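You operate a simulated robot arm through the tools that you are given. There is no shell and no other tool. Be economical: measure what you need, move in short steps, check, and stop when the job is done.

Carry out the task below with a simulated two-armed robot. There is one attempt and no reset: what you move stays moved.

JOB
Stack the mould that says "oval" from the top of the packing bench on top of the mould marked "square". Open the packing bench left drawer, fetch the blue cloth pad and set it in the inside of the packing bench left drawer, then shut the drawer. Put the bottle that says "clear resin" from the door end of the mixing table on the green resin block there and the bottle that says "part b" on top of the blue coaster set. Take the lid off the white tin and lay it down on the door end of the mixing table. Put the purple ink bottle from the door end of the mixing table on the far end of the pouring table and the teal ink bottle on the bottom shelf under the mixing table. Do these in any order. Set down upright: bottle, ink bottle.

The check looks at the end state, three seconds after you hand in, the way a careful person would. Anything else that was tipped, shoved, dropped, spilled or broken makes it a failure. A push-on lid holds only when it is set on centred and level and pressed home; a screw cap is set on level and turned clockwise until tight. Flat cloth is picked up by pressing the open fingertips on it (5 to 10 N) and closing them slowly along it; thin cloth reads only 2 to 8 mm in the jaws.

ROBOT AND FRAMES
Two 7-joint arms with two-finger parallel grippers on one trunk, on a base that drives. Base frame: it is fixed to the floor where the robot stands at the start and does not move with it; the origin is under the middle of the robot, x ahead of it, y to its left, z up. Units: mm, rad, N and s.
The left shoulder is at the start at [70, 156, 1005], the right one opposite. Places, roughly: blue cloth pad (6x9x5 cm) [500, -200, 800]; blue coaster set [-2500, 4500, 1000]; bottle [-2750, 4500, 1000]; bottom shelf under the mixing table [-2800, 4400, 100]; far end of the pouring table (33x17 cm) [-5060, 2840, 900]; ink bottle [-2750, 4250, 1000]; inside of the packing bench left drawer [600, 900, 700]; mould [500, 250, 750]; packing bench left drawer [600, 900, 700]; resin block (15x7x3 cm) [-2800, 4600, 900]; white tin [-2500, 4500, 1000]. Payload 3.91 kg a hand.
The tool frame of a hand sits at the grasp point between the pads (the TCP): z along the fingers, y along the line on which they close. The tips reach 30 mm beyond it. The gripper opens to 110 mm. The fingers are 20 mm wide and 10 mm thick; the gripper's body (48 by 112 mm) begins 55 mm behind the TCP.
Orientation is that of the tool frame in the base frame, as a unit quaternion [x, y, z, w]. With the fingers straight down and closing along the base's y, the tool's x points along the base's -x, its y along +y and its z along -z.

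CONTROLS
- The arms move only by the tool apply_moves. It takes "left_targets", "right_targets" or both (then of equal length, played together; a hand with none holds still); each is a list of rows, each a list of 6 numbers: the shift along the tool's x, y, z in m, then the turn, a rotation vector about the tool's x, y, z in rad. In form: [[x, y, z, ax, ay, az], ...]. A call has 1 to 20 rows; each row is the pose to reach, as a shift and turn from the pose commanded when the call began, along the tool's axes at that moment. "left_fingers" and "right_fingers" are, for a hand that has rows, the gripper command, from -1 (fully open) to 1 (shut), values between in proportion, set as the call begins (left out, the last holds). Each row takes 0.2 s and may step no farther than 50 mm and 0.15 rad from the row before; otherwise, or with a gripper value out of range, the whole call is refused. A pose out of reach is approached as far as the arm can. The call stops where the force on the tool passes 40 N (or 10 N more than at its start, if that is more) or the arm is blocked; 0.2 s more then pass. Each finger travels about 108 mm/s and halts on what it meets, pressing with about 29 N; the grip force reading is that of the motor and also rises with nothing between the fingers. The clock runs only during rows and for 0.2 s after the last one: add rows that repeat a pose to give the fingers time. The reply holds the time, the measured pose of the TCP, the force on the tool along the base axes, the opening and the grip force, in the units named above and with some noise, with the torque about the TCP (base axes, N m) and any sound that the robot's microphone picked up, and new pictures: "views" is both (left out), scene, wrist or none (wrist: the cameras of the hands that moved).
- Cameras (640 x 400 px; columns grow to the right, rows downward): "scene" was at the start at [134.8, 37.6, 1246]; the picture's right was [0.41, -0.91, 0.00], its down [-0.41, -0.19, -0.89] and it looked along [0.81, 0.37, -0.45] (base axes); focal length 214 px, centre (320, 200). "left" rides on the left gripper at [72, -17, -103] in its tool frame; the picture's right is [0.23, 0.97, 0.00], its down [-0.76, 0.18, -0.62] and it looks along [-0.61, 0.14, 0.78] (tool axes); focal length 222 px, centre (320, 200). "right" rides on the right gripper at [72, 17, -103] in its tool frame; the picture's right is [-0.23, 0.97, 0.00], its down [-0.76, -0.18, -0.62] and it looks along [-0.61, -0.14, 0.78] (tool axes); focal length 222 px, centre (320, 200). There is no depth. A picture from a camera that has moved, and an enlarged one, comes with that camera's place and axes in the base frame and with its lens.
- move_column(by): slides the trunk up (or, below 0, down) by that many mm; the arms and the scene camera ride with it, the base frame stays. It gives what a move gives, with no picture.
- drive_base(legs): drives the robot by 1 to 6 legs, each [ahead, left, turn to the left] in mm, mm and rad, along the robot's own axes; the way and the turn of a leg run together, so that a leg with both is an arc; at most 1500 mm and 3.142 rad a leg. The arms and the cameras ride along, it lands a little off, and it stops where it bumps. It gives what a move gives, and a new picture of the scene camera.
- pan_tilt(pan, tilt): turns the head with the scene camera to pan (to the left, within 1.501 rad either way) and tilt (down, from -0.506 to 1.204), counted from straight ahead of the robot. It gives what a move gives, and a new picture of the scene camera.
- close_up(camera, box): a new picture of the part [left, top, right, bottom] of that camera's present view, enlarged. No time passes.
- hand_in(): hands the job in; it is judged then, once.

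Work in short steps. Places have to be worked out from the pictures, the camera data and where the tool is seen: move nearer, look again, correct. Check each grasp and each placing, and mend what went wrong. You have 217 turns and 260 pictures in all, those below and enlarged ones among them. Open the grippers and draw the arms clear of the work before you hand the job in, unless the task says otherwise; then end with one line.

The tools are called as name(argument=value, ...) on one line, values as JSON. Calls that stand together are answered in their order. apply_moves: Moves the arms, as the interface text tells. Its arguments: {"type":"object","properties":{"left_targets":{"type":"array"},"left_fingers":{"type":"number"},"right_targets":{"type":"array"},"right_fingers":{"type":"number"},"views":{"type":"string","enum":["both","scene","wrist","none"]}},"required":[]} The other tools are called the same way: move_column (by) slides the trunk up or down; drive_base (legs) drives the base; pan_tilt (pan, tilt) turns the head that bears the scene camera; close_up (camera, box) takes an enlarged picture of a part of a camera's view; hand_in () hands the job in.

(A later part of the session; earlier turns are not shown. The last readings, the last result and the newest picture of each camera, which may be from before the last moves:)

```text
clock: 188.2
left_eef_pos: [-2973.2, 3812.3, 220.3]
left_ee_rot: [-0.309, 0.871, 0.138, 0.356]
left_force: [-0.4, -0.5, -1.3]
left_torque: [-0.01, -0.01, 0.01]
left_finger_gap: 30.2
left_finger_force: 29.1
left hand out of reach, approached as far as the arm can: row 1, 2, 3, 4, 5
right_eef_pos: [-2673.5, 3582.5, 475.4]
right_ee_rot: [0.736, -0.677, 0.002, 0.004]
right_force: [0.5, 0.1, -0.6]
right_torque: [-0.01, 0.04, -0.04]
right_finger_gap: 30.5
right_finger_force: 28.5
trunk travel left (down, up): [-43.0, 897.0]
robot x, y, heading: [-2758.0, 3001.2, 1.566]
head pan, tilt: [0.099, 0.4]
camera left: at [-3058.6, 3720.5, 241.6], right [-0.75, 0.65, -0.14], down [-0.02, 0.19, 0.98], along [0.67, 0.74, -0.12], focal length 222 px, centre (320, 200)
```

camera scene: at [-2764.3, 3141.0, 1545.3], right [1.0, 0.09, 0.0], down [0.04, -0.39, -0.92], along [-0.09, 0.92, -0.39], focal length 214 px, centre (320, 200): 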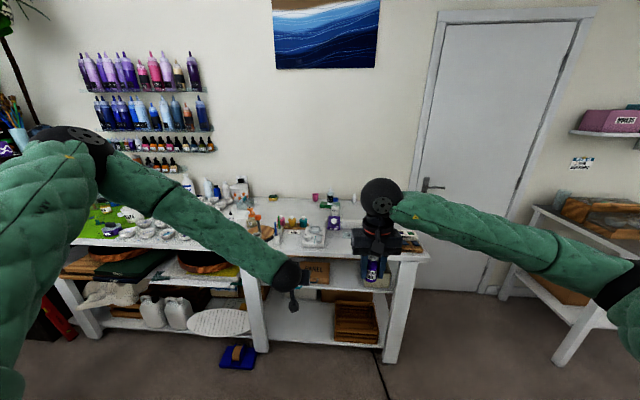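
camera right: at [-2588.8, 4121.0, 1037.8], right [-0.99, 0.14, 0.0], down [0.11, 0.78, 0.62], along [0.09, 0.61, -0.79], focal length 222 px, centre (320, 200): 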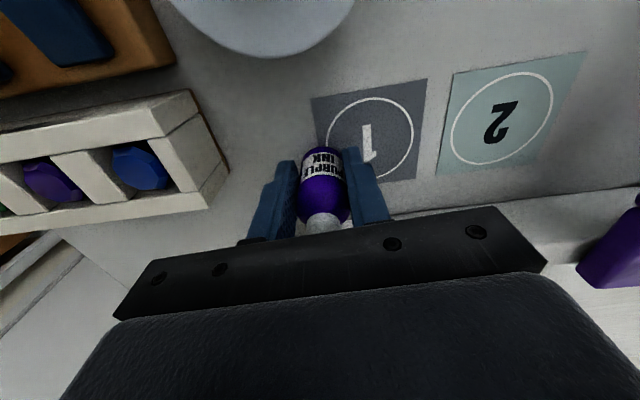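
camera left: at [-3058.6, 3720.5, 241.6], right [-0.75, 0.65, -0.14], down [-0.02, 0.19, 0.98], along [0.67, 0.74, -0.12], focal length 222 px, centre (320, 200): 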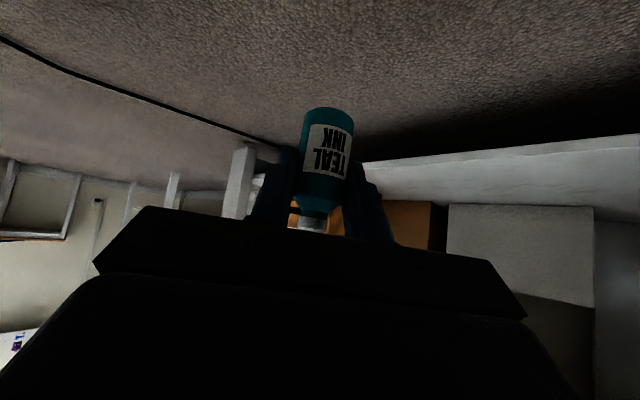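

Still limited. Test whether a nearer pose allows lower: back 80 mm, down 50 mm.

apply_moves(left_targets=[[0.015, -0.015, -0.002, 0, 0, 0], [0.03, -0.03, -0.004, 0, 0, 0], [0.05, -0.046, -0.002, 0, 0, 0], [0.07, -0.062, -0.001, 0, 0, 0], [0.07, -0.062, -0.001, 0, 0, 0]], views="none")

```text
clock: 189.4
left_eef_pos: [-2977.2, 3730.2, 177.0]
left_ee_rot: [-0.308, 0.871, 0.134, 0.358]
left_force: [-0.2, 0.4, -0.9]
left_torque: [-0.01, 0.0, -0.01]
left_finger_gap: 30.1
left_finger_force: 28.6
left hand out of reach, approached as far as the arm can: row 4, 5
right_eef_pos: [-2673.3, 3582.5, 475.8]
right_ee_rot: [0.738, -0.675, 0.002, 0.003]
right_force: [-0.4, -0.2, 0.0]
right_torque: [0.01, 0.02, 0.01]
right_finger_gap: 30.5
right_finger_force: 29.1
trunk travel left (down, up): [-43.0, 897.0]
robot x, y, heading: [-2759.2, 3000.9, 1.564]
head pan, tilt: [0.099, 0.4]
```

That works (z 177 now). Raise the trunk 20 mm, retract the right hand a bit, and drive in part-way: 280 mm ahead, 40 mm right.

move_column(by=25)

apply_moves(right_targets=[[0.03, 0, -0.02, 0, 0, 0], [0.06, 0, -0.04, 0, 0, 0]], views="none")

drive_base(legs=[[280, -40, 0]])

close_up(camera="left", box=[0, 0, 640, 400])

```text
clock: 190.1
left_eef_pos: [-2977.5, 3731.5, 201.8]
left_ee_rot: [-0.308, 0.872, 0.133, 0.357]
left_force: [-0.4, -1.2, -0.6]
left_torque: [-0.03, 0.0, -0.01]
left_finger_gap: 30.2
left_finger_force: 28.9
right_eef_pos: [-2674.0, 3582.1, 500.4]
right_ee_rot: [0.737, -0.676, 0.002, 0.003]
right_force: [-0.3, 0.0, -0.9]
right_torque: [-0.03, -0.04, -0.03]
right_finger_gap: 30.4
right_finger_force: 29.3
trunk travel left (down, up): [-68.0, 872.0]
robot x, y, heading: [-2754.6, 2995.6, 1.565]
head pan, tilt: [0.099, 0.4]
```

```text
clock: 190.7
left_eef_pos: [-2977.8, 3731.2, 202.5]
left_ee_rot: [-0.309, 0.871, 0.135, 0.357]
left_force: [0.2, -0.1, -0.8]
left_torque: [-0.02, 0.0, -0.02]
left_finger_gap: 30.4
left_finger_force: 29.0
right_eef_pos: [-2667.7, 3522.9, 540.4]
right_ee_rot: [0.737, -0.676, 0.002, 0.003]
right_force: [0.9, 0.8, -0.3]
right_torque: [0.0, 0.01, -0.01]
right_finger_gap: 30.1
right_finger_force: 28.7
trunk travel left (down, up): [-68.0, 872.0]
robot x, y, heading: [-2754.3, 2997.4, 1.568]
head pan, tilt: [0.099, 0.4]
```

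```text
clock: 192.7
left_eef_pos: [-2937.1, 4013.4, 203.4]
left_ee_rot: [-0.308, 0.872, 0.134, 0.357]
left_force: [0.4, 0.2, -0.5]
left_torque: [-0.01, 0.01, 0.02]
left_finger_gap: 30.4
left_finger_force: 29.2
right_eef_pos: [-2626.6, 3804.8, 541.1]
right_ee_rot: [0.736, -0.676, 0.003, 0.003]
right_force: [0.0, 0.4, 0.1]
right_torque: [0.02, -0.01, 0.0]
right_finger_gap: 30.7
right_finger_force: 29.1
trunk travel left (down, up): [-68.0, 872.0]
robot x, y, heading: [-2711.6, 3279.2, 1.565]
head pan, tilt: [0.099, 0.4]
camera scene: at [-2722.7, 3423.1, 870.3], right [1.0, 0.09, 0.0], down [0.04, -0.39, -0.92], along [-0.09, 0.92, -0.39], focal length 214 px, centre (320, 200)
```

scene: 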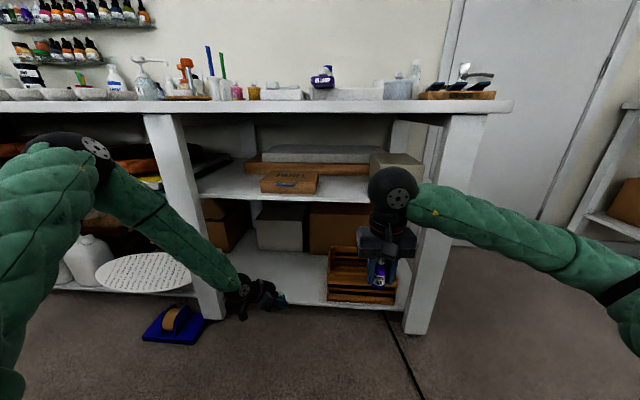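

```text
1.00 times, centred on (320, 200) of left (not enlarged: the box is as wide or as high as the picture)
camera zoom: at [-3021.8, 3921.9, 224.2], right [-0.74, 0.65, -0.15], down [-0.03, 0.19, 0.98], along [0.67, 0.73, -0.12], focal length 222 px, centre (320, 200)
```

zoom: 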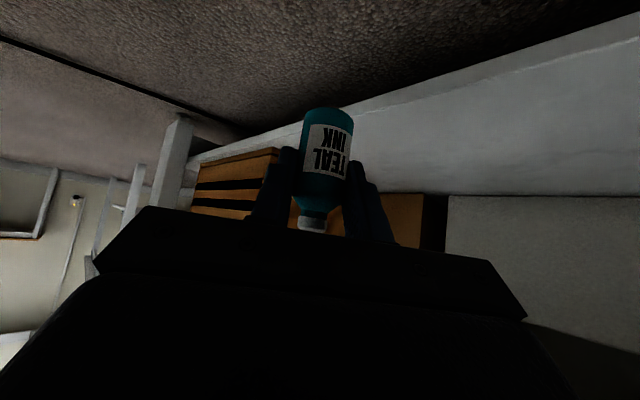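

Shelf front edge confirmed (z ≈ 123). Drive 112 mm further in.

drive_base(legs=[[112, 0, 0]])

close_up(camera="left", box=[0, 0, 640, 400])

```text
clock: 193.9
left_eef_pos: [-2935.7, 4124.4, 202.3]
left_ee_rot: [-0.308, 0.872, 0.133, 0.357]
left_force: [0.3, 0.4, -1.3]
left_torque: [-0.02, -0.01, -0.02]
left_finger_gap: 30.5
left_finger_force: 29.1
right_eef_pos: [-2625.8, 3917.5, 540.7]
right_ee_rot: [0.737, -0.676, 0.002, 0.003]
right_force: [-0.9, 0.7, -0.6]
right_torque: [0.02, 0.01, -0.01]
right_finger_gap: 30.3
right_finger_force: 28.9
trunk travel left (down, up): [-68.0, 872.0]
robot x, y, heading: [-2715.4, 3392.9, 1.563]
head pan, tilt: [0.099, 0.4]
camera scene: at [-2722.1, 3535.3, 870.3], right [1.0, 0.09, 0.0], down [0.04, -0.39, -0.92], along [-0.09, 0.92, -0.39], focal length 214 px, centre (320, 200)
```

scene: 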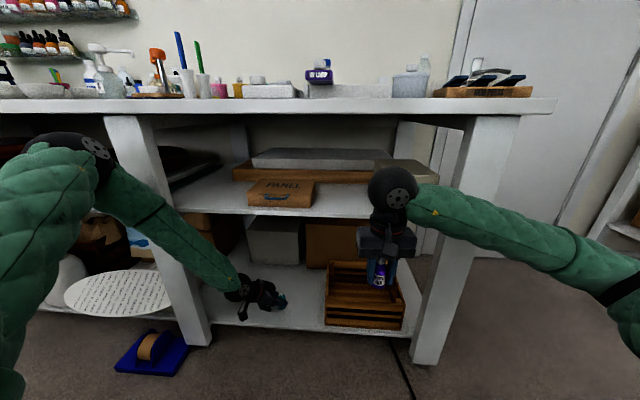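

```text
1.00 times, centred on (320, 200) of left (not enlarged: the box is as wide or as high as the picture)
camera zoom: at [-3021.2, 4034.1, 224.2], right [-0.74, 0.65, -0.15], down [-0.03, 0.19, 0.98], along [0.67, 0.73, -0.12], focal length 222 px, centre (320, 200)
```

zoom: 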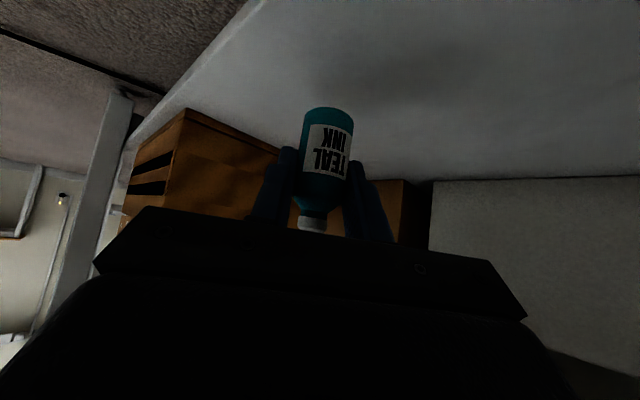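

The bottle is over the shelf. Lower the trunk 22 mm, then gently.

move_column(by=-22)

move_column(by=-4)

move_column(by=-3)

```text
clock: 194.6
left_eef_pos: [-2936.1, 4126.7, 181.7]
left_ee_rot: [-0.308, 0.872, 0.134, 0.357]
left_force: [-0.1, -0.3, -0.5]
left_torque: [-0.01, 0.03, 0.0]
left_finger_gap: 30.1
left_finger_force: 29.2
right_eef_pos: [-2624.7, 3917.7, 519.7]
right_ee_rot: [0.737, -0.676, 0.002, 0.003]
right_force: [-0.2, -0.1, -1.0]
right_torque: [0.0, -0.03, -0.02]
right_finger_gap: 30.5
right_finger_force: 29.2
trunk travel left (down, up): [-46.0, 894.0]
robot x, y, heading: [-2713.4, 3393.4, 1.565]
head pan, tilt: [0.099, 0.4]
```

```text
clock: 195.1
left_eef_pos: [-2936.1, 4125.5, 177.2]
left_ee_rot: [-0.308, 0.872, 0.133, 0.357]
left_force: [0.2, -0.2, 0.5]
left_torque: [0.0, 0.01, -0.02]
left_finger_gap: 30.3
left_finger_force: 29.0
right_eef_pos: [-2625.0, 3917.6, 515.6]
right_ee_rot: [0.736, -0.677, 0.002, 0.003]
right_force: [0.3, 0.0, 0.7]
right_torque: [0.01, 0.01, 0.0]
right_finger_gap: 30.2
right_finger_force: 29.3
trunk travel left (down, up): [-42.0, 898.0]
robot x, y, heading: [-2714.5, 3395.5, 1.563]
head pan, tilt: [0.099, 0.4]
```

```text
clock: 195.6
left_eef_pos: [-2935.0, 4125.3, 173.0]
left_ee_rot: [-0.308, 0.872, 0.134, 0.357]
left_force: [-0.1, -0.1, -0.9]
left_torque: [-0.01, 0.03, -0.02]
left_finger_gap: 30.6
left_finger_force: 28.6
right_eef_pos: [-2625.5, 3917.5, 511.3]
right_ee_rot: [0.737, -0.676, 0.002, 0.003]
right_force: [-0.5, -0.3, -0.2]
right_torque: [0.0, 0.0, 0.01]
right_finger_gap: 30.2
right_finger_force: 29.0
trunk travel left (down, up): [-39.0, 901.0]
robot x, y, heading: [-2718.0, 3393.3, 1.564]
head pan, tilt: [0.099, 0.4]
```

close_up(camera="left", box=[220, 40, 460, 190])

move_column(by=-4)

move_column(by=-4)

```text
2.67 times, centred on (340, 115) of left
camera zoom: at [-3021.2, 4034.1, 195.2], right [-0.74, 0.65, -0.15], down [-0.03, 0.19, 0.98], along [0.67, 0.73, -0.12], focal length 592 px, centre (267, 427)
```

zoom: 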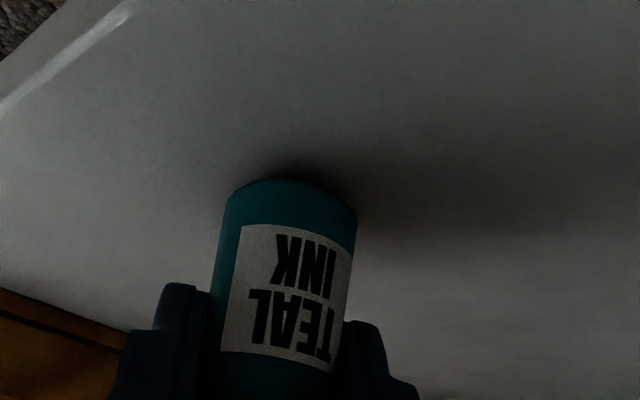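

```text
clock: 196.2
left_eef_pos: [-2936.2, 4125.4, 170.4]
left_ee_rot: [-0.308, 0.872, 0.134, 0.357]
left_force: [-0.8, -0.4, -0.8]
left_torque: [-0.01, -0.02, 0.02]
left_finger_gap: 30.3
left_finger_force: 28.7
right_eef_pos: [-2625.4, 3917.7, 508.7]
right_ee_rot: [0.737, -0.676, 0.002, 0.003]
right_force: [0.3, 0.7, -1.0]
right_torque: [-0.03, -0.01, -0.02]
right_finger_gap: 30.3
right_finger_force: 29.2
trunk travel left (down, up): [-35.0, 905.0]
robot x, y, heading: [-2714.5, 3395.7, 1.566]
head pan, tilt: [0.099, 0.4]
```

```text
clock: 196.7
left_eef_pos: [-2937.2, 4126.3, 168.4]
left_ee_rot: [-0.309, 0.871, 0.136, 0.357]
left_force: [0.9, -0.5, 12.2]
left_torque: [0.01, -0.19, 0.02]
left_finger_gap: 30.6
left_finger_force: 28.6
right_eef_pos: [-2625.3, 3916.0, 505.1]
right_ee_rot: [0.737, -0.676, 0.002, 0.003]
right_force: [0.9, 0.1, -0.1]
right_torque: [0.01, 0.0, 0.0]
right_finger_gap: 30.5
right_finger_force: 29.1
trunk travel left (down, up): [-31.0, 909.0]
robot x, y, heading: [-2713.3, 3391.9, 1.568]
head pan, tilt: [0.099, 0.4]
```

Contact. Open the fingers and withdraw along the tool axis.

apply_moves(left_targets=[[0, 0, 0, 0, 0, 0], [0, 0, 0, 0, 0, 0], [0, 0, 0, 0, 0, 0]], left_fingers=0, views="wrist")

```text
clock: 197.5
left_eef_pos: [-2934.8, 4126.1, 165.1]
left_ee_rot: [-0.308, 0.872, 0.133, 0.357]
left_force: [-0.3, -0.4, 0.4]
left_torque: [0.01, 0.03, 0.02]
left_finger_gap: 55.1
left_finger_force: 0.1
right_eef_pos: [-2625.3, 3917.9, 504.3]
right_ee_rot: [0.736, -0.677, 0.002, 0.003]
right_force: [-0.2, 0.0, 0.8]
right_torque: [0.03, 0.0, -0.04]
right_finger_gap: 30.5
right_finger_force: 29.8
trunk travel left (down, up): [-31.0, 909.0]
robot x, y, heading: [-2714.0, 3394.4, 1.562]
head pan, tilt: [0.099, 0.4]
camera left: at [-3021.2, 4034.1, 187.1], right [-0.74, 0.65, -0.15], down [-0.03, 0.19, 0.98], along [0.67, 0.73, -0.12], focal length 222 px, centre (320, 200)
```

left: 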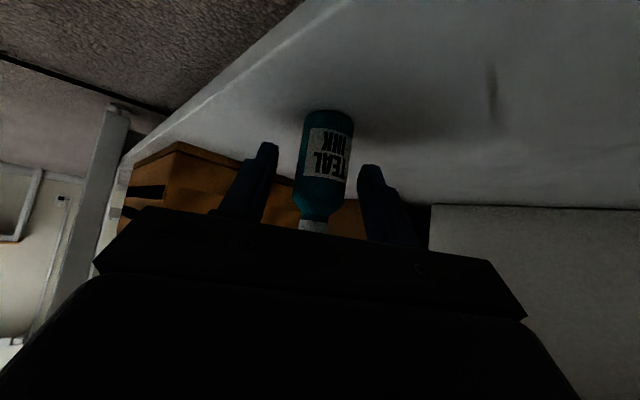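

Free and upright. Withdraw along the tool axis, 70 mm.

apply_moves(left_targets=[[0, 0, -0.015, 0, 0, 0], [0, 0, -0.035, 0, 0, 0], [0, 0, -0.055, 0, 0, 0], [0, 0, -0.075, 0, 0, 0]], views="wrist")

```text
clock: 198.5
left_eef_pos: [-2976.7, 4091.6, 217.7]
left_ee_rot: [-0.307, 0.872, 0.134, 0.358]
left_force: [0.1, 0.1, -0.4]
left_torque: [0.03, -0.02, 0.03]
left_finger_gap: 55.0
left_finger_force: 0.0
right_eef_pos: [-2626.1, 3917.3, 503.9]
right_ee_rot: [0.737, -0.676, 0.002, 0.004]
right_force: [-0.2, 0.4, 0.3]
right_torque: [-0.05, -0.01, -0.01]
right_finger_gap: 30.6
right_finger_force: 28.9
trunk travel left (down, up): [-31.0, 909.0]
robot x, y, heading: [-2717.8, 3390.4, 1.561]
head pan, tilt: [0.099, 0.4]
camera left: at [-3061.5, 4000.1, 240.1], right [-0.74, 0.65, -0.15], down [-0.03, 0.19, 0.98], along [0.67, 0.73, -0.13], focal length 222 px, centre (320, 200)
```

left: 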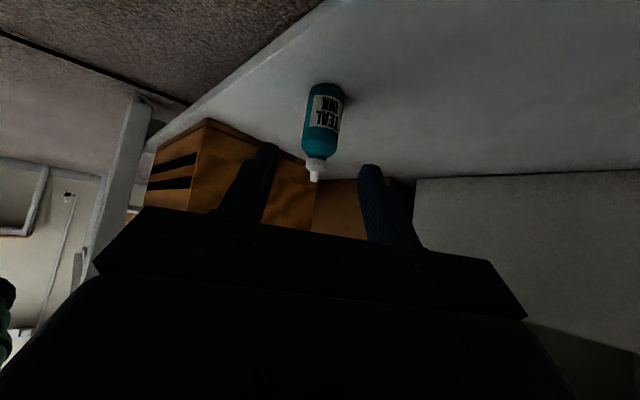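

Teal stands on the shelf. Withdraw another 45 mm, then back the robot out 380 mm.

apply_moves(left_targets=[[0, 0, -0.02, 0, 0, 0], [0, 0, -0.045, 0, 0, 0]], views="none")

drive_base(legs=[[-380, 0, 0]])

move_column(by=400)

pan_tilt(pan=0.1, tilt=0.6)

close_up(camera="scene", box=[200, 120, 440, 300])

```text
clock: 199.1
left_eef_pos: [-3000.1, 4073.0, 250.1]
left_ee_rot: [-0.308, 0.872, 0.133, 0.357]
left_force: [-0.1, 0.1, -0.8]
left_torque: [0.01, -0.04, 0.02]
left_finger_gap: 55.1
left_finger_force: 0.0
right_eef_pos: [-2625.0, 3917.8, 505.1]
right_ee_rot: [0.736, -0.677, 0.002, 0.003]
right_force: [0.0, 0.9, -0.4]
right_torque: [-0.05, 0.02, 0.03]
right_finger_gap: 30.5
right_finger_force: 29.0
trunk travel left (down, up): [-31.0, 909.0]
robot x, y, heading: [-2711.6, 3392.5, 1.564]
head pan, tilt: [0.099, 0.4]
```

```text
clock: 201.5
left_eef_pos: [-3000.5, 3690.3, 251.5]
left_ee_rot: [-0.308, 0.872, 0.134, 0.357]
left_force: [-1.1, 0.0, 0.9]
left_torque: [-0.01, -0.04, 0.02]
left_finger_gap: 54.9
left_finger_force: 0.1
right_eef_pos: [-2627.4, 3535.2, 504.7]
right_ee_rot: [0.736, -0.677, 0.002, 0.002]
right_force: [-0.3, 0.2, -0.2]
right_torque: [0.03, 0.01, 0.03]
right_finger_gap: 30.4
right_finger_force: 28.7
trunk travel left (down, up): [-31.0, 909.0]
robot x, y, heading: [-2717.2, 3013.3, 1.56]
head pan, tilt: [0.099, 0.4]
camera scene: at [-2724.4, 3153.9, 833.3], right [1.0, 0.09, 0.0], down [0.04, -0.39, -0.92], along [-0.08, 0.92, -0.39], focal length 214 px, centre (320, 200)
```

scene: 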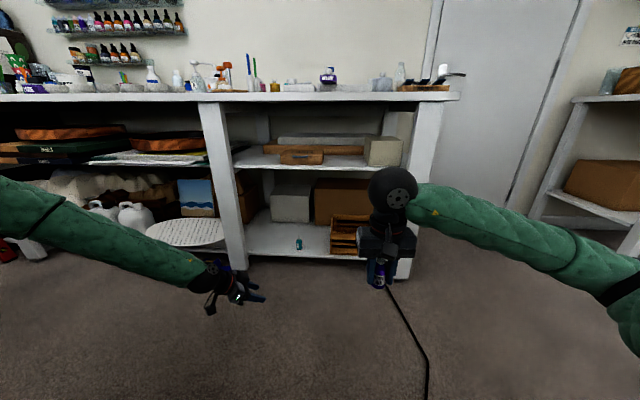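

```text
clock: 205.3
left_eef_pos: [-3001.2, 3692.4, 651.3]
left_ee_rot: [-0.307, 0.872, 0.132, 0.358]
left_force: [0.1, -1.3, -0.2]
left_torque: [0.0, 0.03, 0.01]
left_finger_gap: 54.9
left_finger_force: 0.1
right_eef_pos: [-2627.3, 3536.5, 904.1]
right_ee_rot: [0.736, -0.677, 0.002, 0.003]
right_force: [0.1, 0.2, -1.5]
right_torque: [-0.03, 0.04, 0.03]
right_finger_gap: 30.3
right_finger_force: 29.0
trunk travel left (down, up): [-431.0, 509.0]
robot x, y, heading: [-2722.3, 3011.5, 1.564]
head pan, tilt: [0.099, 0.4]
```

```text
clock: 206.1
left_eef_pos: [-3002.0, 3691.5, 651.0]
left_ee_rot: [-0.307, 0.872, 0.134, 0.356]
left_force: [0.8, 0.4, 0.7]
left_torque: [-0.01, 0.01, 0.01]
left_finger_gap: 54.9
left_finger_force: 0.1
right_eef_pos: [-2627.2, 3535.6, 904.4]
right_ee_rot: [0.736, -0.677, 0.002, 0.003]
right_force: [-1.1, 0.1, 0.3]
right_torque: [0.0, 0.01, -0.04]
right_finger_gap: 30.4
right_finger_force: 29.2
trunk travel left (down, up): [-431.0, 509.0]
robot x, y, heading: [-2718.2, 3016.7, 1.569]
head pan, tilt: [0.099, 0.6]
camera scene: at [-2724.0, 3149.9, 1215.2], right [1.0, 0.09, 0.0], down [0.05, -0.56, -0.83], along [-0.08, 0.82, -0.56], focal length 214 px, centre (320, 200)
```

scene: 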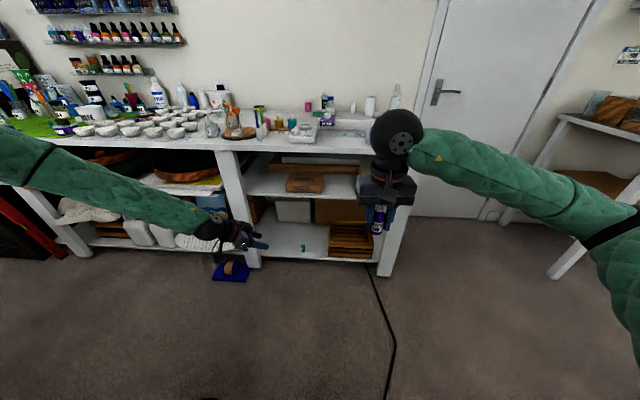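

```text
2.22 times, centred on (320, 210) of scene
camera zoom: at [-2724.0, 3149.9, 1215.2], right [1.0, 0.09, 0.0], down [0.05, -0.56, -0.83], along [-0.08, 0.82, -0.56], focal length 477 px, centre (320, 178)
```

zoom: 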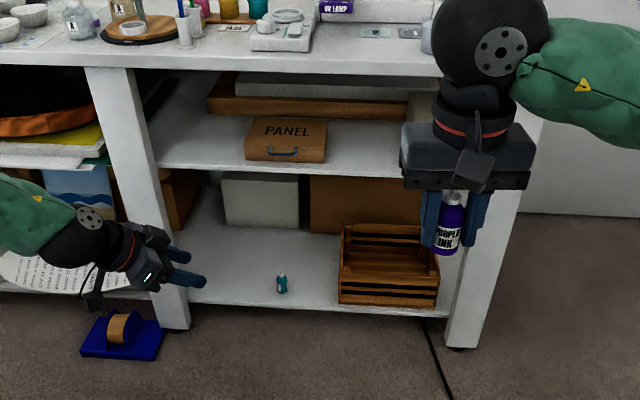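

Teal is in place. Now look left (−x) for the pouring table.

pan_tilt(pan=1.4, tilt=0.35)

pan_tilt(pan=1.5, tilt=0.8)

```text
clock: 207.5
left_eef_pos: [-3000.4, 3690.7, 651.0]
left_ee_rot: [-0.308, 0.872, 0.133, 0.356]
left_force: [-0.1, -0.9, -0.1]
left_torque: [-0.01, 0.0, -0.03]
left_finger_gap: 55.1
left_finger_force: 0.1
right_eef_pos: [-2626.4, 3536.4, 904.3]
right_ee_rot: [0.736, -0.677, 0.003, 0.003]
right_force: [-0.5, -0.2, -1.1]
right_torque: [0.03, -0.01, 0.0]
right_finger_gap: 30.2
right_finger_force: 28.9
trunk travel left (down, up): [-431.0, 509.0]
robot x, y, heading: [-2717.2, 3015.9, 1.563]
head pan, tilt: [1.4, 0.351]
camera scene: at [-2807.5, 3078.5, 1237.9], right [0.18, 0.98, 0.0], down [0.34, -0.06, -0.94], along [-0.92, 0.17, -0.34], focal length 214 px, centre (320, 200)
```

scene: 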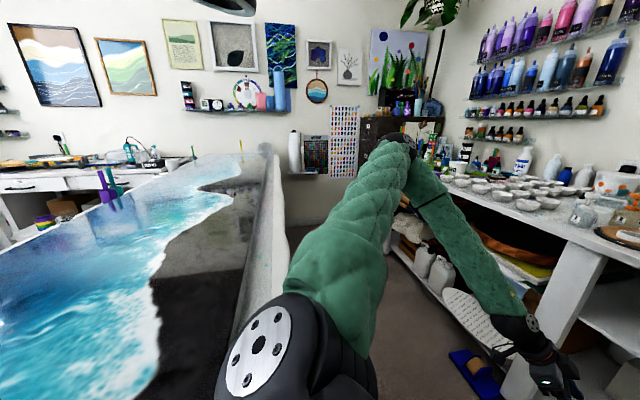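

```text
clock: 208.4
left_eef_pos: [-3001.3, 3691.5, 651.1]
left_ee_rot: [-0.308, 0.872, 0.134, 0.356]
left_force: [-0.6, -0.1, 0.7]
left_torque: [-0.03, 0.02, 0.01]
left_finger_gap: 54.8
left_finger_force: 0.0
right_eef_pos: [-2626.9, 3536.9, 904.0]
right_ee_rot: [0.736, -0.677, 0.002, 0.003]
right_force: [-0.3, -0.7, -0.6]
right_torque: [0.0, 0.06, -0.01]
right_finger_gap: 30.2
right_finger_force: 28.9
trunk travel left (down, up): [-431.0, 509.0]
robot x, y, heading: [-2716.9, 3011.5, 1.559]
head pan, tilt: [1.499, 0.799]
camera scene: at [-2796.4, 3068.2, 1198.3], right [0.08, 1.0, 0.0], down [0.71, -0.06, -0.7], along [-0.7, 0.06, -0.72], focal length 214 px, centre (320, 200)
```

scene: 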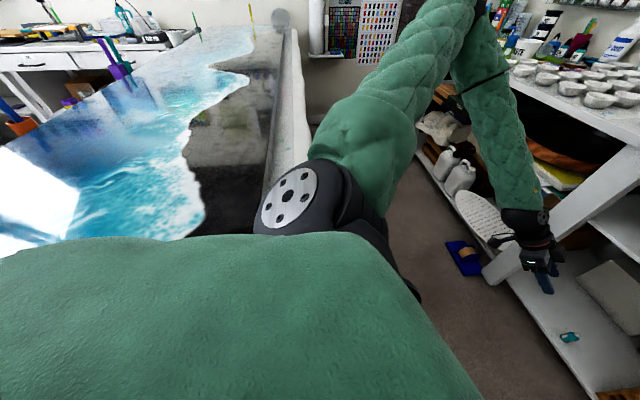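

The pouring table runs along −x to my left. I'll raise the trunk, return the left hand to a tools-down tuck, then step right and turn clockwise through the free side.

move_column(by=400)

apply_moves(left_targets=[[-0.002, -0.012, -0.016, -0.042, 0.092, -0.106], [-0.003, -0.025, -0.032, -0.083, 0.183, -0.211], [-0.005, -0.037, -0.049, -0.125, 0.275, -0.317], [-0.006, -0.05, -0.065, -0.167, 0.366, -0.422], [-0.008, -0.062, -0.081, -0.209, 0.458, -0.528], [-0.01, -0.074, -0.097, -0.25, 0.55, -0.634], [-0.011, -0.087, -0.114, -0.292, 0.641, -0.739], [-0.013, -0.099, -0.13, -0.334, 0.733, -0.845]], left_fingers=-1, views="none")

drive_base(legs=[[0, -350, 0], [0, 0, -1.57]])

```text
clock: 212.3
left_eef_pos: [-3001.3, 3691.2, 1051.4]
left_ee_rot: [-0.307, 0.872, 0.134, 0.357]
left_force: [0.0, 0.5, 0.3]
left_torque: [0.0, 0.02, 0.01]
left_finger_gap: 55.2
left_finger_force: 0.1
right_eef_pos: [-2625.8, 3535.7, 1303.6]
right_ee_rot: [0.737, -0.676, 0.002, 0.003]
right_force: [0.0, 0.1, -1.4]
right_torque: [-0.03, 0.02, 0.01]
right_finger_gap: 30.7
right_finger_force: 29.3
trunk travel left (down, up): [-831.0, 109.0]
robot x, y, heading: [-2720.5, 3013.5, 1.568]
head pan, tilt: [1.499, 0.799]
```

```text
clock: 214.1
left_eef_pos: [-3003.7, 3561.6, 1151.7]
left_ee_rot: [-0.707, 0.708, 0.0, 0.0]
left_force: [0.3, -0.2, 1.1]
left_torque: [-0.04, -0.01, 0.02]
left_finger_gap: 110.1
left_finger_force: 0.1
right_eef_pos: [-2627.4, 3536.0, 1304.4]
right_ee_rot: [0.737, -0.676, 0.002, 0.003]
right_force: [-0.2, 0.6, -0.2]
right_torque: [-0.01, 0.02, 0.01]
right_finger_gap: 30.5
right_finger_force: 29.4
trunk travel left (down, up): [-831.0, 109.0]
robot x, y, heading: [-2715.8, 3012.0, 1.561]
head pan, tilt: [1.499, 0.799]
```

```text
clock: 220.1
left_eef_pos: [-1821.9, 3303.9, 1151.4]
left_ee_rot: [-0.008, 1.0, -0.001, 0.001]
left_force: [-1.0, -0.9, 0.3]
left_torque: [0.01, 0.0, 0.01]
left_finger_gap: 109.6
left_finger_force: 0.1
right_eef_pos: [-1839.9, 2928.5, 1303.6]
right_ee_rot: [-0.05, 0.999, 0.001, -0.003]
right_force: [-0.2, 0.2, -1.0]
right_torque: [-0.02, -0.04, -0.01]
right_finger_gap: 30.6
right_finger_force: 29.3
trunk travel left (down, up): [-831.0, 109.0]
robot x, y, heading: [-2367.8, 3008.3, 0.008]
head pan, tilt: [1.499, 0.799]
camera scene: at [-2309.9, 3089.9, 1598.3], right [1.0, -0.06, 0.0], down [-0.04, -0.72, -0.7], along [0.04, 0.7, -0.72], focal length 214 px, centre (320, 200)
```

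scene: 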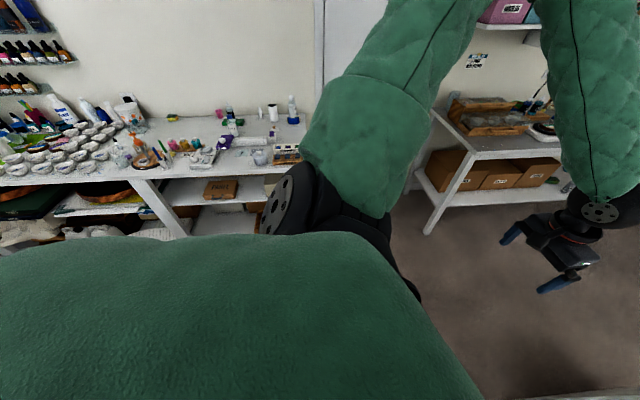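

Continue the turn to face −y, back up to y≈3560, and look right along the pouring table.

drive_base(legs=[[0, 0, -1.575], [-550, 0, 0]])

pan_tilt(pan=-1.0, tilt=0.45)

```text
clock: 227.1
left_eef_pos: [-2077.4, 3013.0, 1151.0]
left_ee_rot: [0.702, 0.713, -0.001, 0.0]
left_force: [0.5, -0.2, -0.5]
left_torque: [0.03, 0.02, 0.01]
left_finger_gap: 110.2
left_finger_force: 0.1
right_eef_pos: [-2451.8, 3032.3, 1303.5]
right_ee_rot: [0.671, 0.742, 0.004, -0.002]
right_force: [-0.9, 0.7, -0.4]
right_torque: [-0.01, 0.04, -0.03]
right_finger_gap: 30.4
right_finger_force: 29.0
trunk travel left (down, up): [-831.0, 109.0]
robot x, y, heading: [-2372.1, 3558.6, -1.562]
head pan, tilt: [1.499, 0.799]
camera scene: at [-2289.0, 3501.2, 1598.2], right [-0.06, -1.0, 0.0], down [-0.72, 0.05, -0.7], along [0.7, -0.04, -0.72], focal length 214 px, centre (320, 200)
```

scene: 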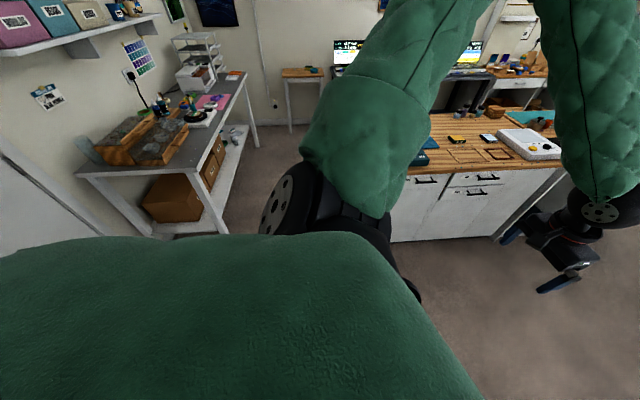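

```text
clock: 229.4
left_eef_pos: [-2077.7, 3012.5, 1151.9]
left_ee_rot: [0.701, 0.713, -0.002, 0.0]
left_force: [-0.9, 0.7, -0.5]
left_torque: [0.01, 0.03, 0.01]
left_finger_gap: 110.2
left_finger_force: 0.1
right_eef_pos: [-2453.2, 3032.3, 1303.3]
right_ee_rot: [0.671, 0.741, 0.002, -0.002]
right_force: [0.3, -0.8, -0.1]
right_torque: [0.03, -0.02, 0.0]
right_finger_gap: 30.7
right_finger_force: 29.2
trunk travel left (down, up): [-831.0, 109.0]
robot x, y, heading: [-2370.5, 3559.8, -1.564]
head pan, tilt: [-1.0, 0.45]
camera scene: at [-2446.4, 3456.4, 1628.7], right [-0.55, 0.84, 0.0], down [0.36, 0.24, -0.9], along [-0.75, -0.49, -0.44], focal length 214 px, centre (320, 200)
```

scene: 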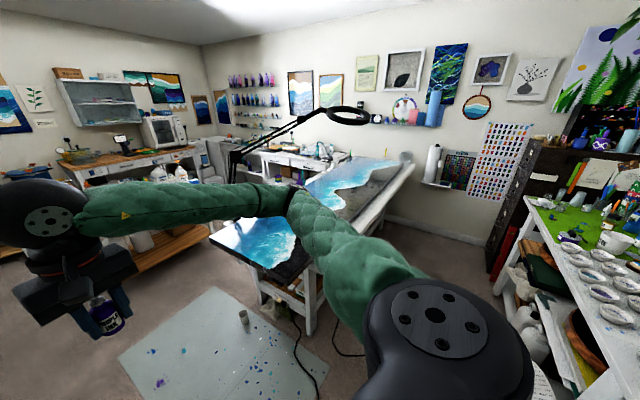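

The table runs x −2950…−5140, y 2400…3060, with a ring lamp over it (~z 1520). To pass below/beside it I lower the trunk 250 mm (raising the left hand to stay clear), back 50 mm, then drive right (−x) in stages.

apply_moves(left_targets=[[0, 0, -0.045, 0, 0, 0], [0, 0, -0.09, 0, 0, 0], [0, 0, -0.135, 0, 0, 0], [0, 0, -0.18, 0, 0, 0]], views="none")

move_column(by=-240)

drive_base(legs=[[-50, 0, -0.007], [0, -1200, 0]])

```text
clock: 230.4
left_eef_pos: [-2076.9, 3016.8, 1332.5]
left_ee_rot: [0.702, 0.712, -0.001, 0.001]
left_force: [-0.3, 0.7, -1.4]
left_torque: [-0.03, -0.01, 0.0]
left_finger_gap: 109.9
left_finger_force: 0.1
right_eef_pos: [-2452.2, 3033.6, 1305.0]
right_ee_rot: [0.672, 0.741, 0.003, -0.003]
right_force: [-0.3, -0.2, -0.5]
right_torque: [-0.01, 0.02, -0.01]
right_finger_gap: 30.4
right_finger_force: 29.2
trunk travel left (down, up): [-831.0, 109.0]
robot x, y, heading: [-2370.8, 3556.6, -1.564]
head pan, tilt: [-1.0, 0.45]
```

```text
clock: 232.9
left_eef_pos: [-2077.1, 3015.1, 1091.5]
left_ee_rot: [0.702, 0.712, -0.001, 0.0]
left_force: [0.3, -0.2, 0.3]
left_torque: [0.01, 0.02, -0.02]
left_finger_gap: 110.2
left_finger_force: 0.0
right_eef_pos: [-2453.1, 3032.6, 1064.2]
right_ee_rot: [0.671, 0.741, 0.003, -0.002]
right_force: [-0.2, 1.2, -0.9]
right_torque: [-0.01, -0.01, 0.01]
right_finger_gap: 30.5
right_finger_force: 29.5
trunk travel left (down, up): [-591.0, 349.0]
robot x, y, heading: [-2371.2, 3557.4, -1.565]
head pan, tilt: [-1.0, 0.45]
```

```text
clock: 239.5
left_eef_pos: [-3282.0, 3062.6, 1092.1]
left_ee_rot: [0.705, 0.71, -0.001, 0.0]
left_force: [0.6, 0.7, -0.9]
left_torque: [-0.01, -0.02, 0.0]
left_finger_gap: 109.9
left_finger_force: 0.1
right_eef_pos: [-3655.5, 3083.0, 1063.8]
right_ee_rot: [0.674, 0.739, 0.003, -0.002]
right_force: [0.5, -0.7, -0.8]
right_torque: [0.02, -0.03, 0.01]
right_finger_gap: 30.3
right_finger_force: 29.1
trunk travel left (down, up): [-591.0, 349.0]
robot x, y, heading: [-3565.6, 3605.0, -1.571]
head pan, tilt: [-1.0, 0.45]
camera scene: at [-3647.4, 3506.5, 1388.7], right [-0.54, 0.84, 0.0], down [0.37, 0.24, -0.9], along [-0.76, -0.49, -0.44], focal length 214 px, centre (320, 200)
```

scene: 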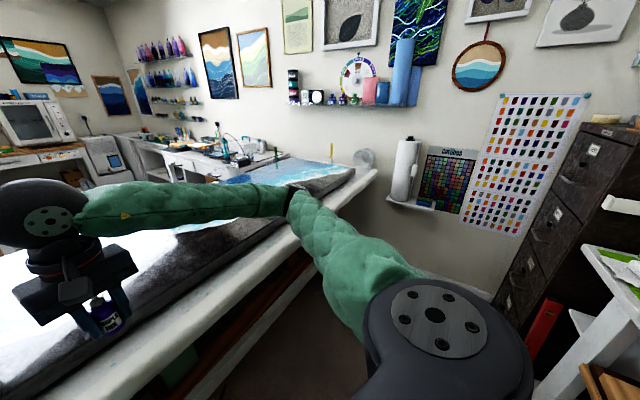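

Clear so far. Drive 1200 mm further, then look at the far end.

drive_base(legs=[[0, -1220, 0]])

pan_tilt(pan=-0.5, tilt=0.65)

```text
clock: 244.9
left_eef_pos: [-4317.3, 3048.9, 1088.8]
left_ee_rot: [0.635, 0.772, -0.001, -0.002]
left_force: [-0.7, 0.1, -0.1]
left_torque: [-0.02, 0.02, -0.01]
left_finger_gap: 109.8
left_finger_force: 0.0
right_eef_pos: [-4690.0, 2999.5, 1062.4]
right_ee_rot: [0.601, 0.8, 0.002, -0.003]
right_force: [0.9, -0.1, 0.2]
right_torque: [0.01, 0.02, -0.01]
right_finger_gap: 30.4
right_finger_force: 29.0
trunk travel left (down, up): [-591.0, 349.0]
robot x, y, heading: [-4707.4, 3535.0, -1.378]
head pan, tilt: [-1.0, 0.45]
stopped in leg 1: the robot was blocked; the commanded pose is now the measured one
camera scene: at [-4758.7, 3416.2, 1388.5], right [-0.69, 0.73, 0.0], down [0.31, 0.3, -0.9], along [-0.66, -0.62, -0.44], focal length 214 px, centre (320, 200)
```

scene: 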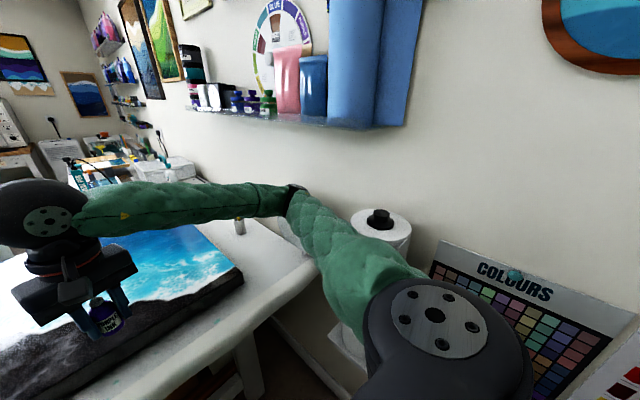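

```text
clock: 245.9
left_eef_pos: [-4317.4, 3048.5, 1088.5]
left_ee_rot: [0.635, 0.772, -0.001, -0.004]
left_force: [0.5, 0.2, -1.0]
left_torque: [-0.01, 0.0, -0.04]
left_finger_gap: 109.9
left_finger_force: 0.1
right_eef_pos: [-4689.9, 2998.1, 1062.2]
right_ee_rot: [0.602, 0.799, 0.004, -0.005]
right_force: [-0.4, -0.7, -0.7]
right_torque: [-0.02, -0.02, -0.04]
right_finger_gap: 30.4
right_finger_force: 29.0
trunk travel left (down, up): [-591.0, 349.0]
robot x, y, heading: [-4706.8, 3533.8, -1.384]
head pan, tilt: [-0.499, 0.649]
camera scene: at [-4717.8, 3395.9, 1370.3], right [-0.95, 0.31, 0.01], down [0.18, 0.58, -0.8], along [-0.25, -0.76, -0.61], focal length 214 px, centre (320, 200)
```

scene: 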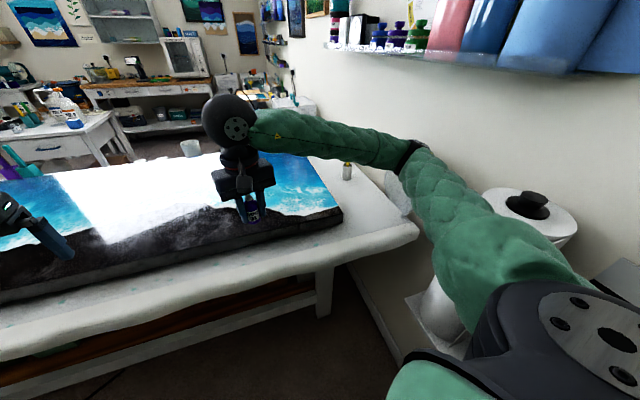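

The drive was blocked, apparently by the right arm near the wall/towel roll. I ease back 60 mm and inspect the roll.

drive_base(legs=[[0, 80, 0]])

pan_tilt(pan=-1.2, tilt=0.45)

```text
clock: 246.9
left_eef_pos: [-4241.2, 3065.3, 1090.8]
left_ee_rot: [0.636, 0.772, -0.001, -0.001]
left_force: [0.1, -0.1, -0.3]
left_torque: [0.03, 0.03, 0.0]
left_finger_gap: 109.9
left_finger_force: 0.1
right_eef_pos: [-4613.1, 3016.8, 1064.5]
right_ee_rot: [0.603, 0.798, 0.003, -0.004]
right_force: [-0.3, 0.1, -1.6]
right_torque: [-0.01, 0.03, -0.01]
right_finger_gap: 30.4
right_finger_force: 29.0
trunk travel left (down, up): [-591.0, 349.0]
robot x, y, heading: [-4630.1, 3552.0, -1.384]
head pan, tilt: [-0.499, 0.649]
camera scene: at [-4640.8, 3415.0, 1370.7], right [-0.95, 0.31, 0.0], down [0.18, 0.58, -0.8], along [-0.25, -0.76, -0.6], focal length 214 px, centre (320, 200)
```

scene: 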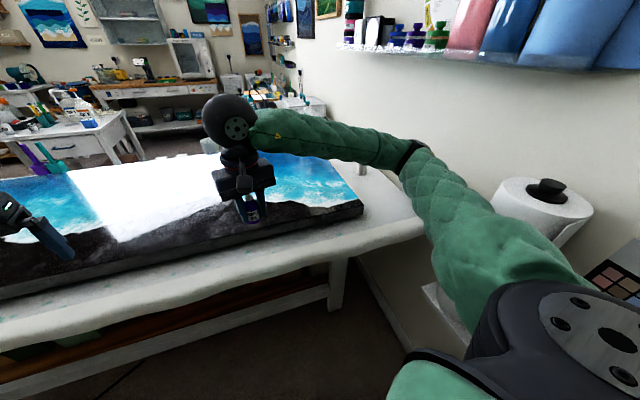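

```text
clock: 248.0
left_eef_pos: [-4241.4, 3066.8, 1091.6]
left_ee_rot: [0.637, 0.771, -0.002, 0.0]
left_force: [-0.9, -1.0, -0.4]
left_torque: [-0.03, 0.02, -0.01]
left_finger_gap: 110.0
left_finger_force: 0.1
right_eef_pos: [-4614.3, 3017.7, 1065.3]
right_ee_rot: [0.602, 0.799, 0.003, -0.002]
right_force: [0.6, 0.3, 0.0]
right_torque: [-0.02, -0.02, 0.02]
right_finger_gap: 30.6
right_finger_force: 29.2
trunk travel left (down, up): [-591.0, 349.0]
robot x, y, heading: [-4631.2, 3550.1, -1.385]
head pan, tilt: [-1.201, 0.45]
camera scene: at [-4694.6, 3450.0, 1388.7], right [-0.53, 0.85, 0.0], down [0.37, 0.23, -0.9], along [-0.76, -0.47, -0.44], focal length 214 px, centre (320, 200)
```

scene: 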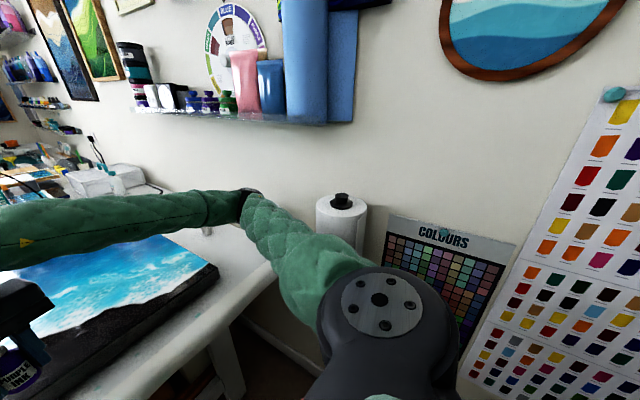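

The roll is fine. I turn the robot clockwise by 0.6 rad so the far end lies ahead-right of it and the elbow keeps off the wall.

drive_base(legs=[[0, 0, -0.6]])

pan_tilt(pan=-0.05, tilt=0.7)

```text
clock: 249.2
left_eef_pos: [-4308.8, 3019.5, 1092.6]
left_ee_rot: [0.686, 0.728, -0.003, 0.001]
left_force: [0.6, 0.1, -0.2]
left_torque: [0.02, 0.01, -0.01]
left_finger_gap: 110.1
left_finger_force: 0.1
right_eef_pos: [-4675.8, 3022.6, 1065.5]
right_ee_rot: [0.647, 0.762, 0.003, -0.001]
right_force: [-0.9, -0.2, -0.5]
right_torque: [-0.02, 0.01, 0.01]
right_finger_gap: 30.5
right_finger_force: 29.5
trunk travel left (down, up): [-591.0, 349.0]
robot x, y, heading: [-4632.1, 3542.9, -1.518]
head pan, tilt: [-1.201, 0.45]
stopped in leg 1: the robot was blocked; the commanded pose is now the measured one
camera scene: at [-4705.4, 3457.7, 1389.0], right [-0.41, 0.91, 0.0], down [0.39, 0.18, -0.9], along [-0.82, -0.37, -0.43], focal length 214 px, centre (320, 200)
```

scene: 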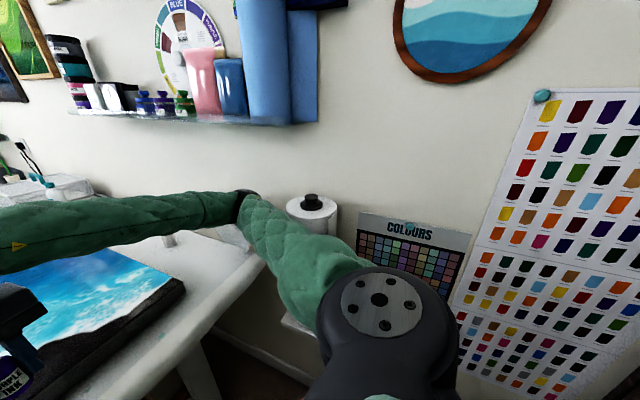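

```text
clock: 250.5
left_eef_pos: [-4308.4, 3017.7, 1093.1]
left_ee_rot: [0.686, 0.727, -0.003, 0.0]
left_force: [0.7, 0.5, -0.1]
left_torque: [-0.01, -0.01, 0.0]
left_finger_gap: 109.9
left_finger_force: 0.2
right_eef_pos: [-4677.6, 3021.3, 1064.4]
right_ee_rot: [0.648, 0.762, 0.004, -0.002]
right_force: [-0.8, -0.3, 0.0]
right_torque: [0.03, 0.02, 0.04]
right_finger_gap: 30.4
right_finger_force: 29.2
trunk travel left (down, up): [-591.0, 349.0]
robot x, y, heading: [-4631.8, 3546.1, -1.519]
head pan, tilt: [-0.051, 0.7]
camera scene: at [-4620.8, 3409.3, 1366.3], right [-1.0, 0.0, 0.0], down [0.0, 0.65, -0.76], along [0.0, -0.76, -0.65], focal length 214 px, centre (320, 200)
```

scene: 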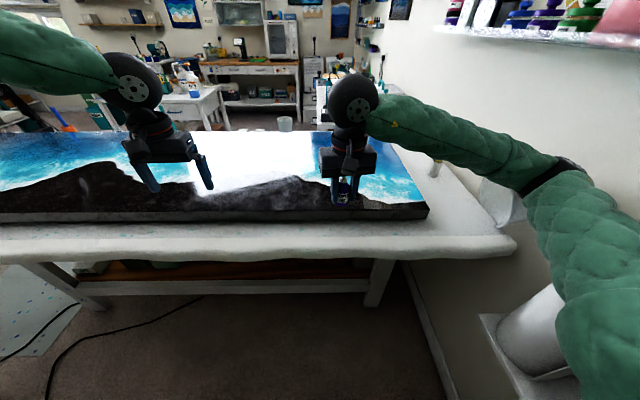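

The elbow is too close to the roll here. Move 170 mm left (+x) first, then turn.

drive_base(legs=[[0, 170, 0], [0, 0, -0.6]])

close_up(camera="scene", box=[300, 100, 640, 400])

```text
clock: 252.9
left_eef_pos: [-4261.2, 2970.8, 1093.6]
left_ee_rot: [0.757, 0.653, -0.003, 0.002]
left_force: [0.1, 1.5, 0.1]
left_torque: [-0.02, -0.03, -0.03]
left_finger_gap: 110.0
left_finger_force: 0.1
right_eef_pos: [-4609.2, 3052.9, 1063.6]
right_ee_rot: [0.714, 0.7, 0.007, 0.0]
right_force: [-0.4, 0.8, 0.0]
right_torque: [-0.01, 0.0, -0.02]
right_finger_gap: 30.3
right_finger_force: 29.5
trunk travel left (down, up): [-591.0, 349.0]
robot x, y, heading: [-4463.2, 3553.1, -1.719]
head pan, tilt: [-0.051, 0.7]
stopped in leg 2: the robot was blocked; the commanded pose is now the measured one
camera scene: at [-4487.0, 3417.4, 1366.3], right [-0.98, 0.2, 0.0], down [0.13, 0.63, -0.76], along [-0.15, -0.75, -0.65], focal length 214 px, centre (320, 200)
```

scene: 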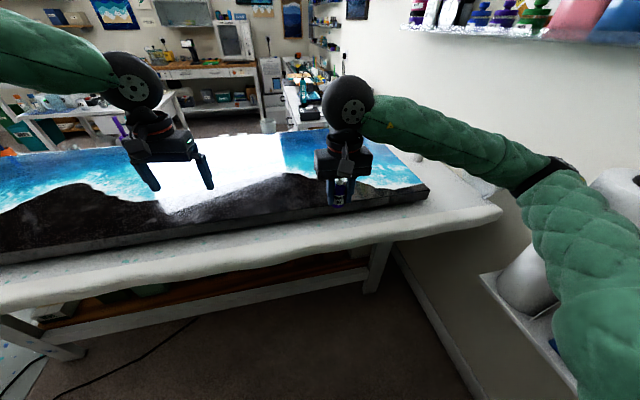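

```text
1.33 times, centred on (470, 250) of scene
camera zoom: at [-4487.0, 3417.4, 1366.3], right [-0.98, 0.2, 0.0], down [0.13, 0.63, -0.76], along [-0.15, -0.75, -0.65], focal length 286 px, centre (120, 133)
```

zoom: 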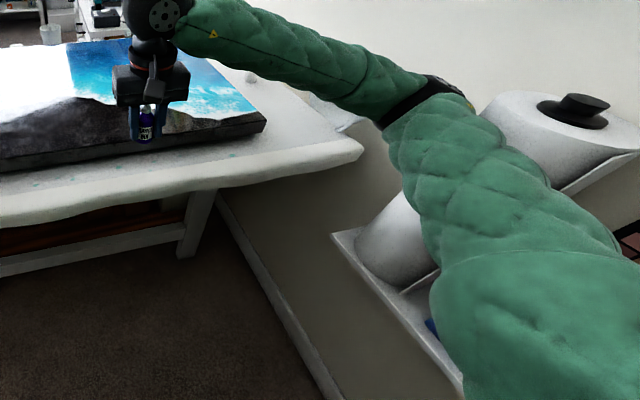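

Blocked again though the elbow is ~70 mm from the roll. I look to the right and down for what the base touches.

pan_tilt(pan=-1.5, tilt=0.9)

pan_tilt(pan=1.5, tilt=0.7)

```text
clock: 254.5
left_eef_pos: [-4259.9, 2967.9, 1092.1]
left_ee_rot: [0.758, 0.652, -0.002, 0.0]
left_force: [0.0, -0.8, -0.4]
left_torque: [-0.01, -0.01, -0.01]
left_finger_gap: 110.3
left_finger_force: 0.0
right_eef_pos: [-4610.5, 3049.3, 1061.8]
right_ee_rot: [0.715, 0.699, 0.007, -0.002]
right_force: [0.2, -0.1, 0.0]
right_torque: [0.01, 0.0, 0.01]
right_finger_gap: 30.2
right_finger_force: 29.1
trunk travel left (down, up): [-591.0, 349.0]
robot x, y, heading: [-4463.7, 3553.0, -1.726]
head pan, tilt: [-1.499, 0.901]
camera scene: at [-4543.2, 3503.2, 1350.2], right [0.08, 1.0, 0.0], down [0.78, -0.06, -0.62], along [-0.62, 0.05, -0.78], focal length 214 px, centre (320, 200)
```

scene: 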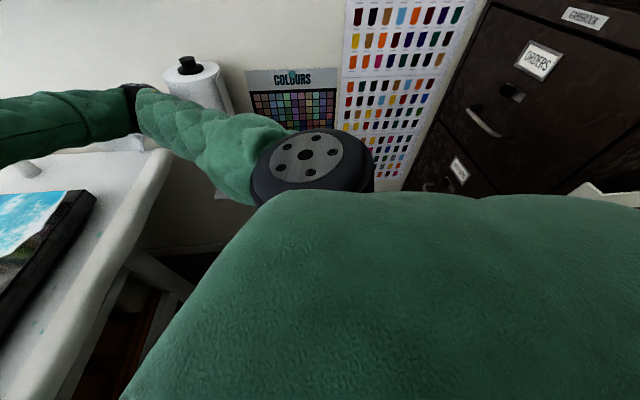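

```text
clock: 257.1
left_eef_pos: [-4259.8, 2966.4, 1091.7]
left_ee_rot: [0.758, 0.653, -0.002, 0.0]
left_force: [0.0, 0.0, 0.3]
left_torque: [-0.04, 0.01, 0.01]
left_finger_gap: 109.8
left_finger_force: 0.1
right_eef_pos: [-4610.5, 3048.6, 1062.4]
right_ee_rot: [0.716, 0.698, 0.007, -0.002]
right_force: [0.5, -0.4, 0.6]
right_torque: [0.01, -0.01, -0.02]
right_finger_gap: 30.3
right_finger_force: 29.1
trunk travel left (down, up): [-591.0, 349.0]
robot x, y, heading: [-4462.0, 3551.8, -1.722]
head pan, tilt: [1.499, 0.7]
camera scene: at [-4385.0, 3477.8, 1366.0], right [-0.22, -0.97, 0.0], down [-0.63, 0.15, -0.76], along [0.74, -0.17, -0.65], focal length 214 px, centre (320, 200)
```

scene: 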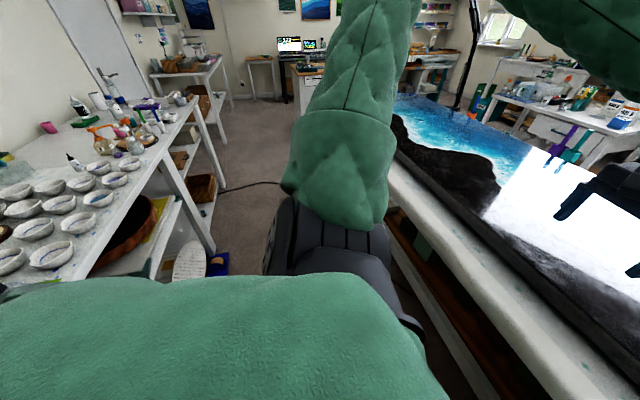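

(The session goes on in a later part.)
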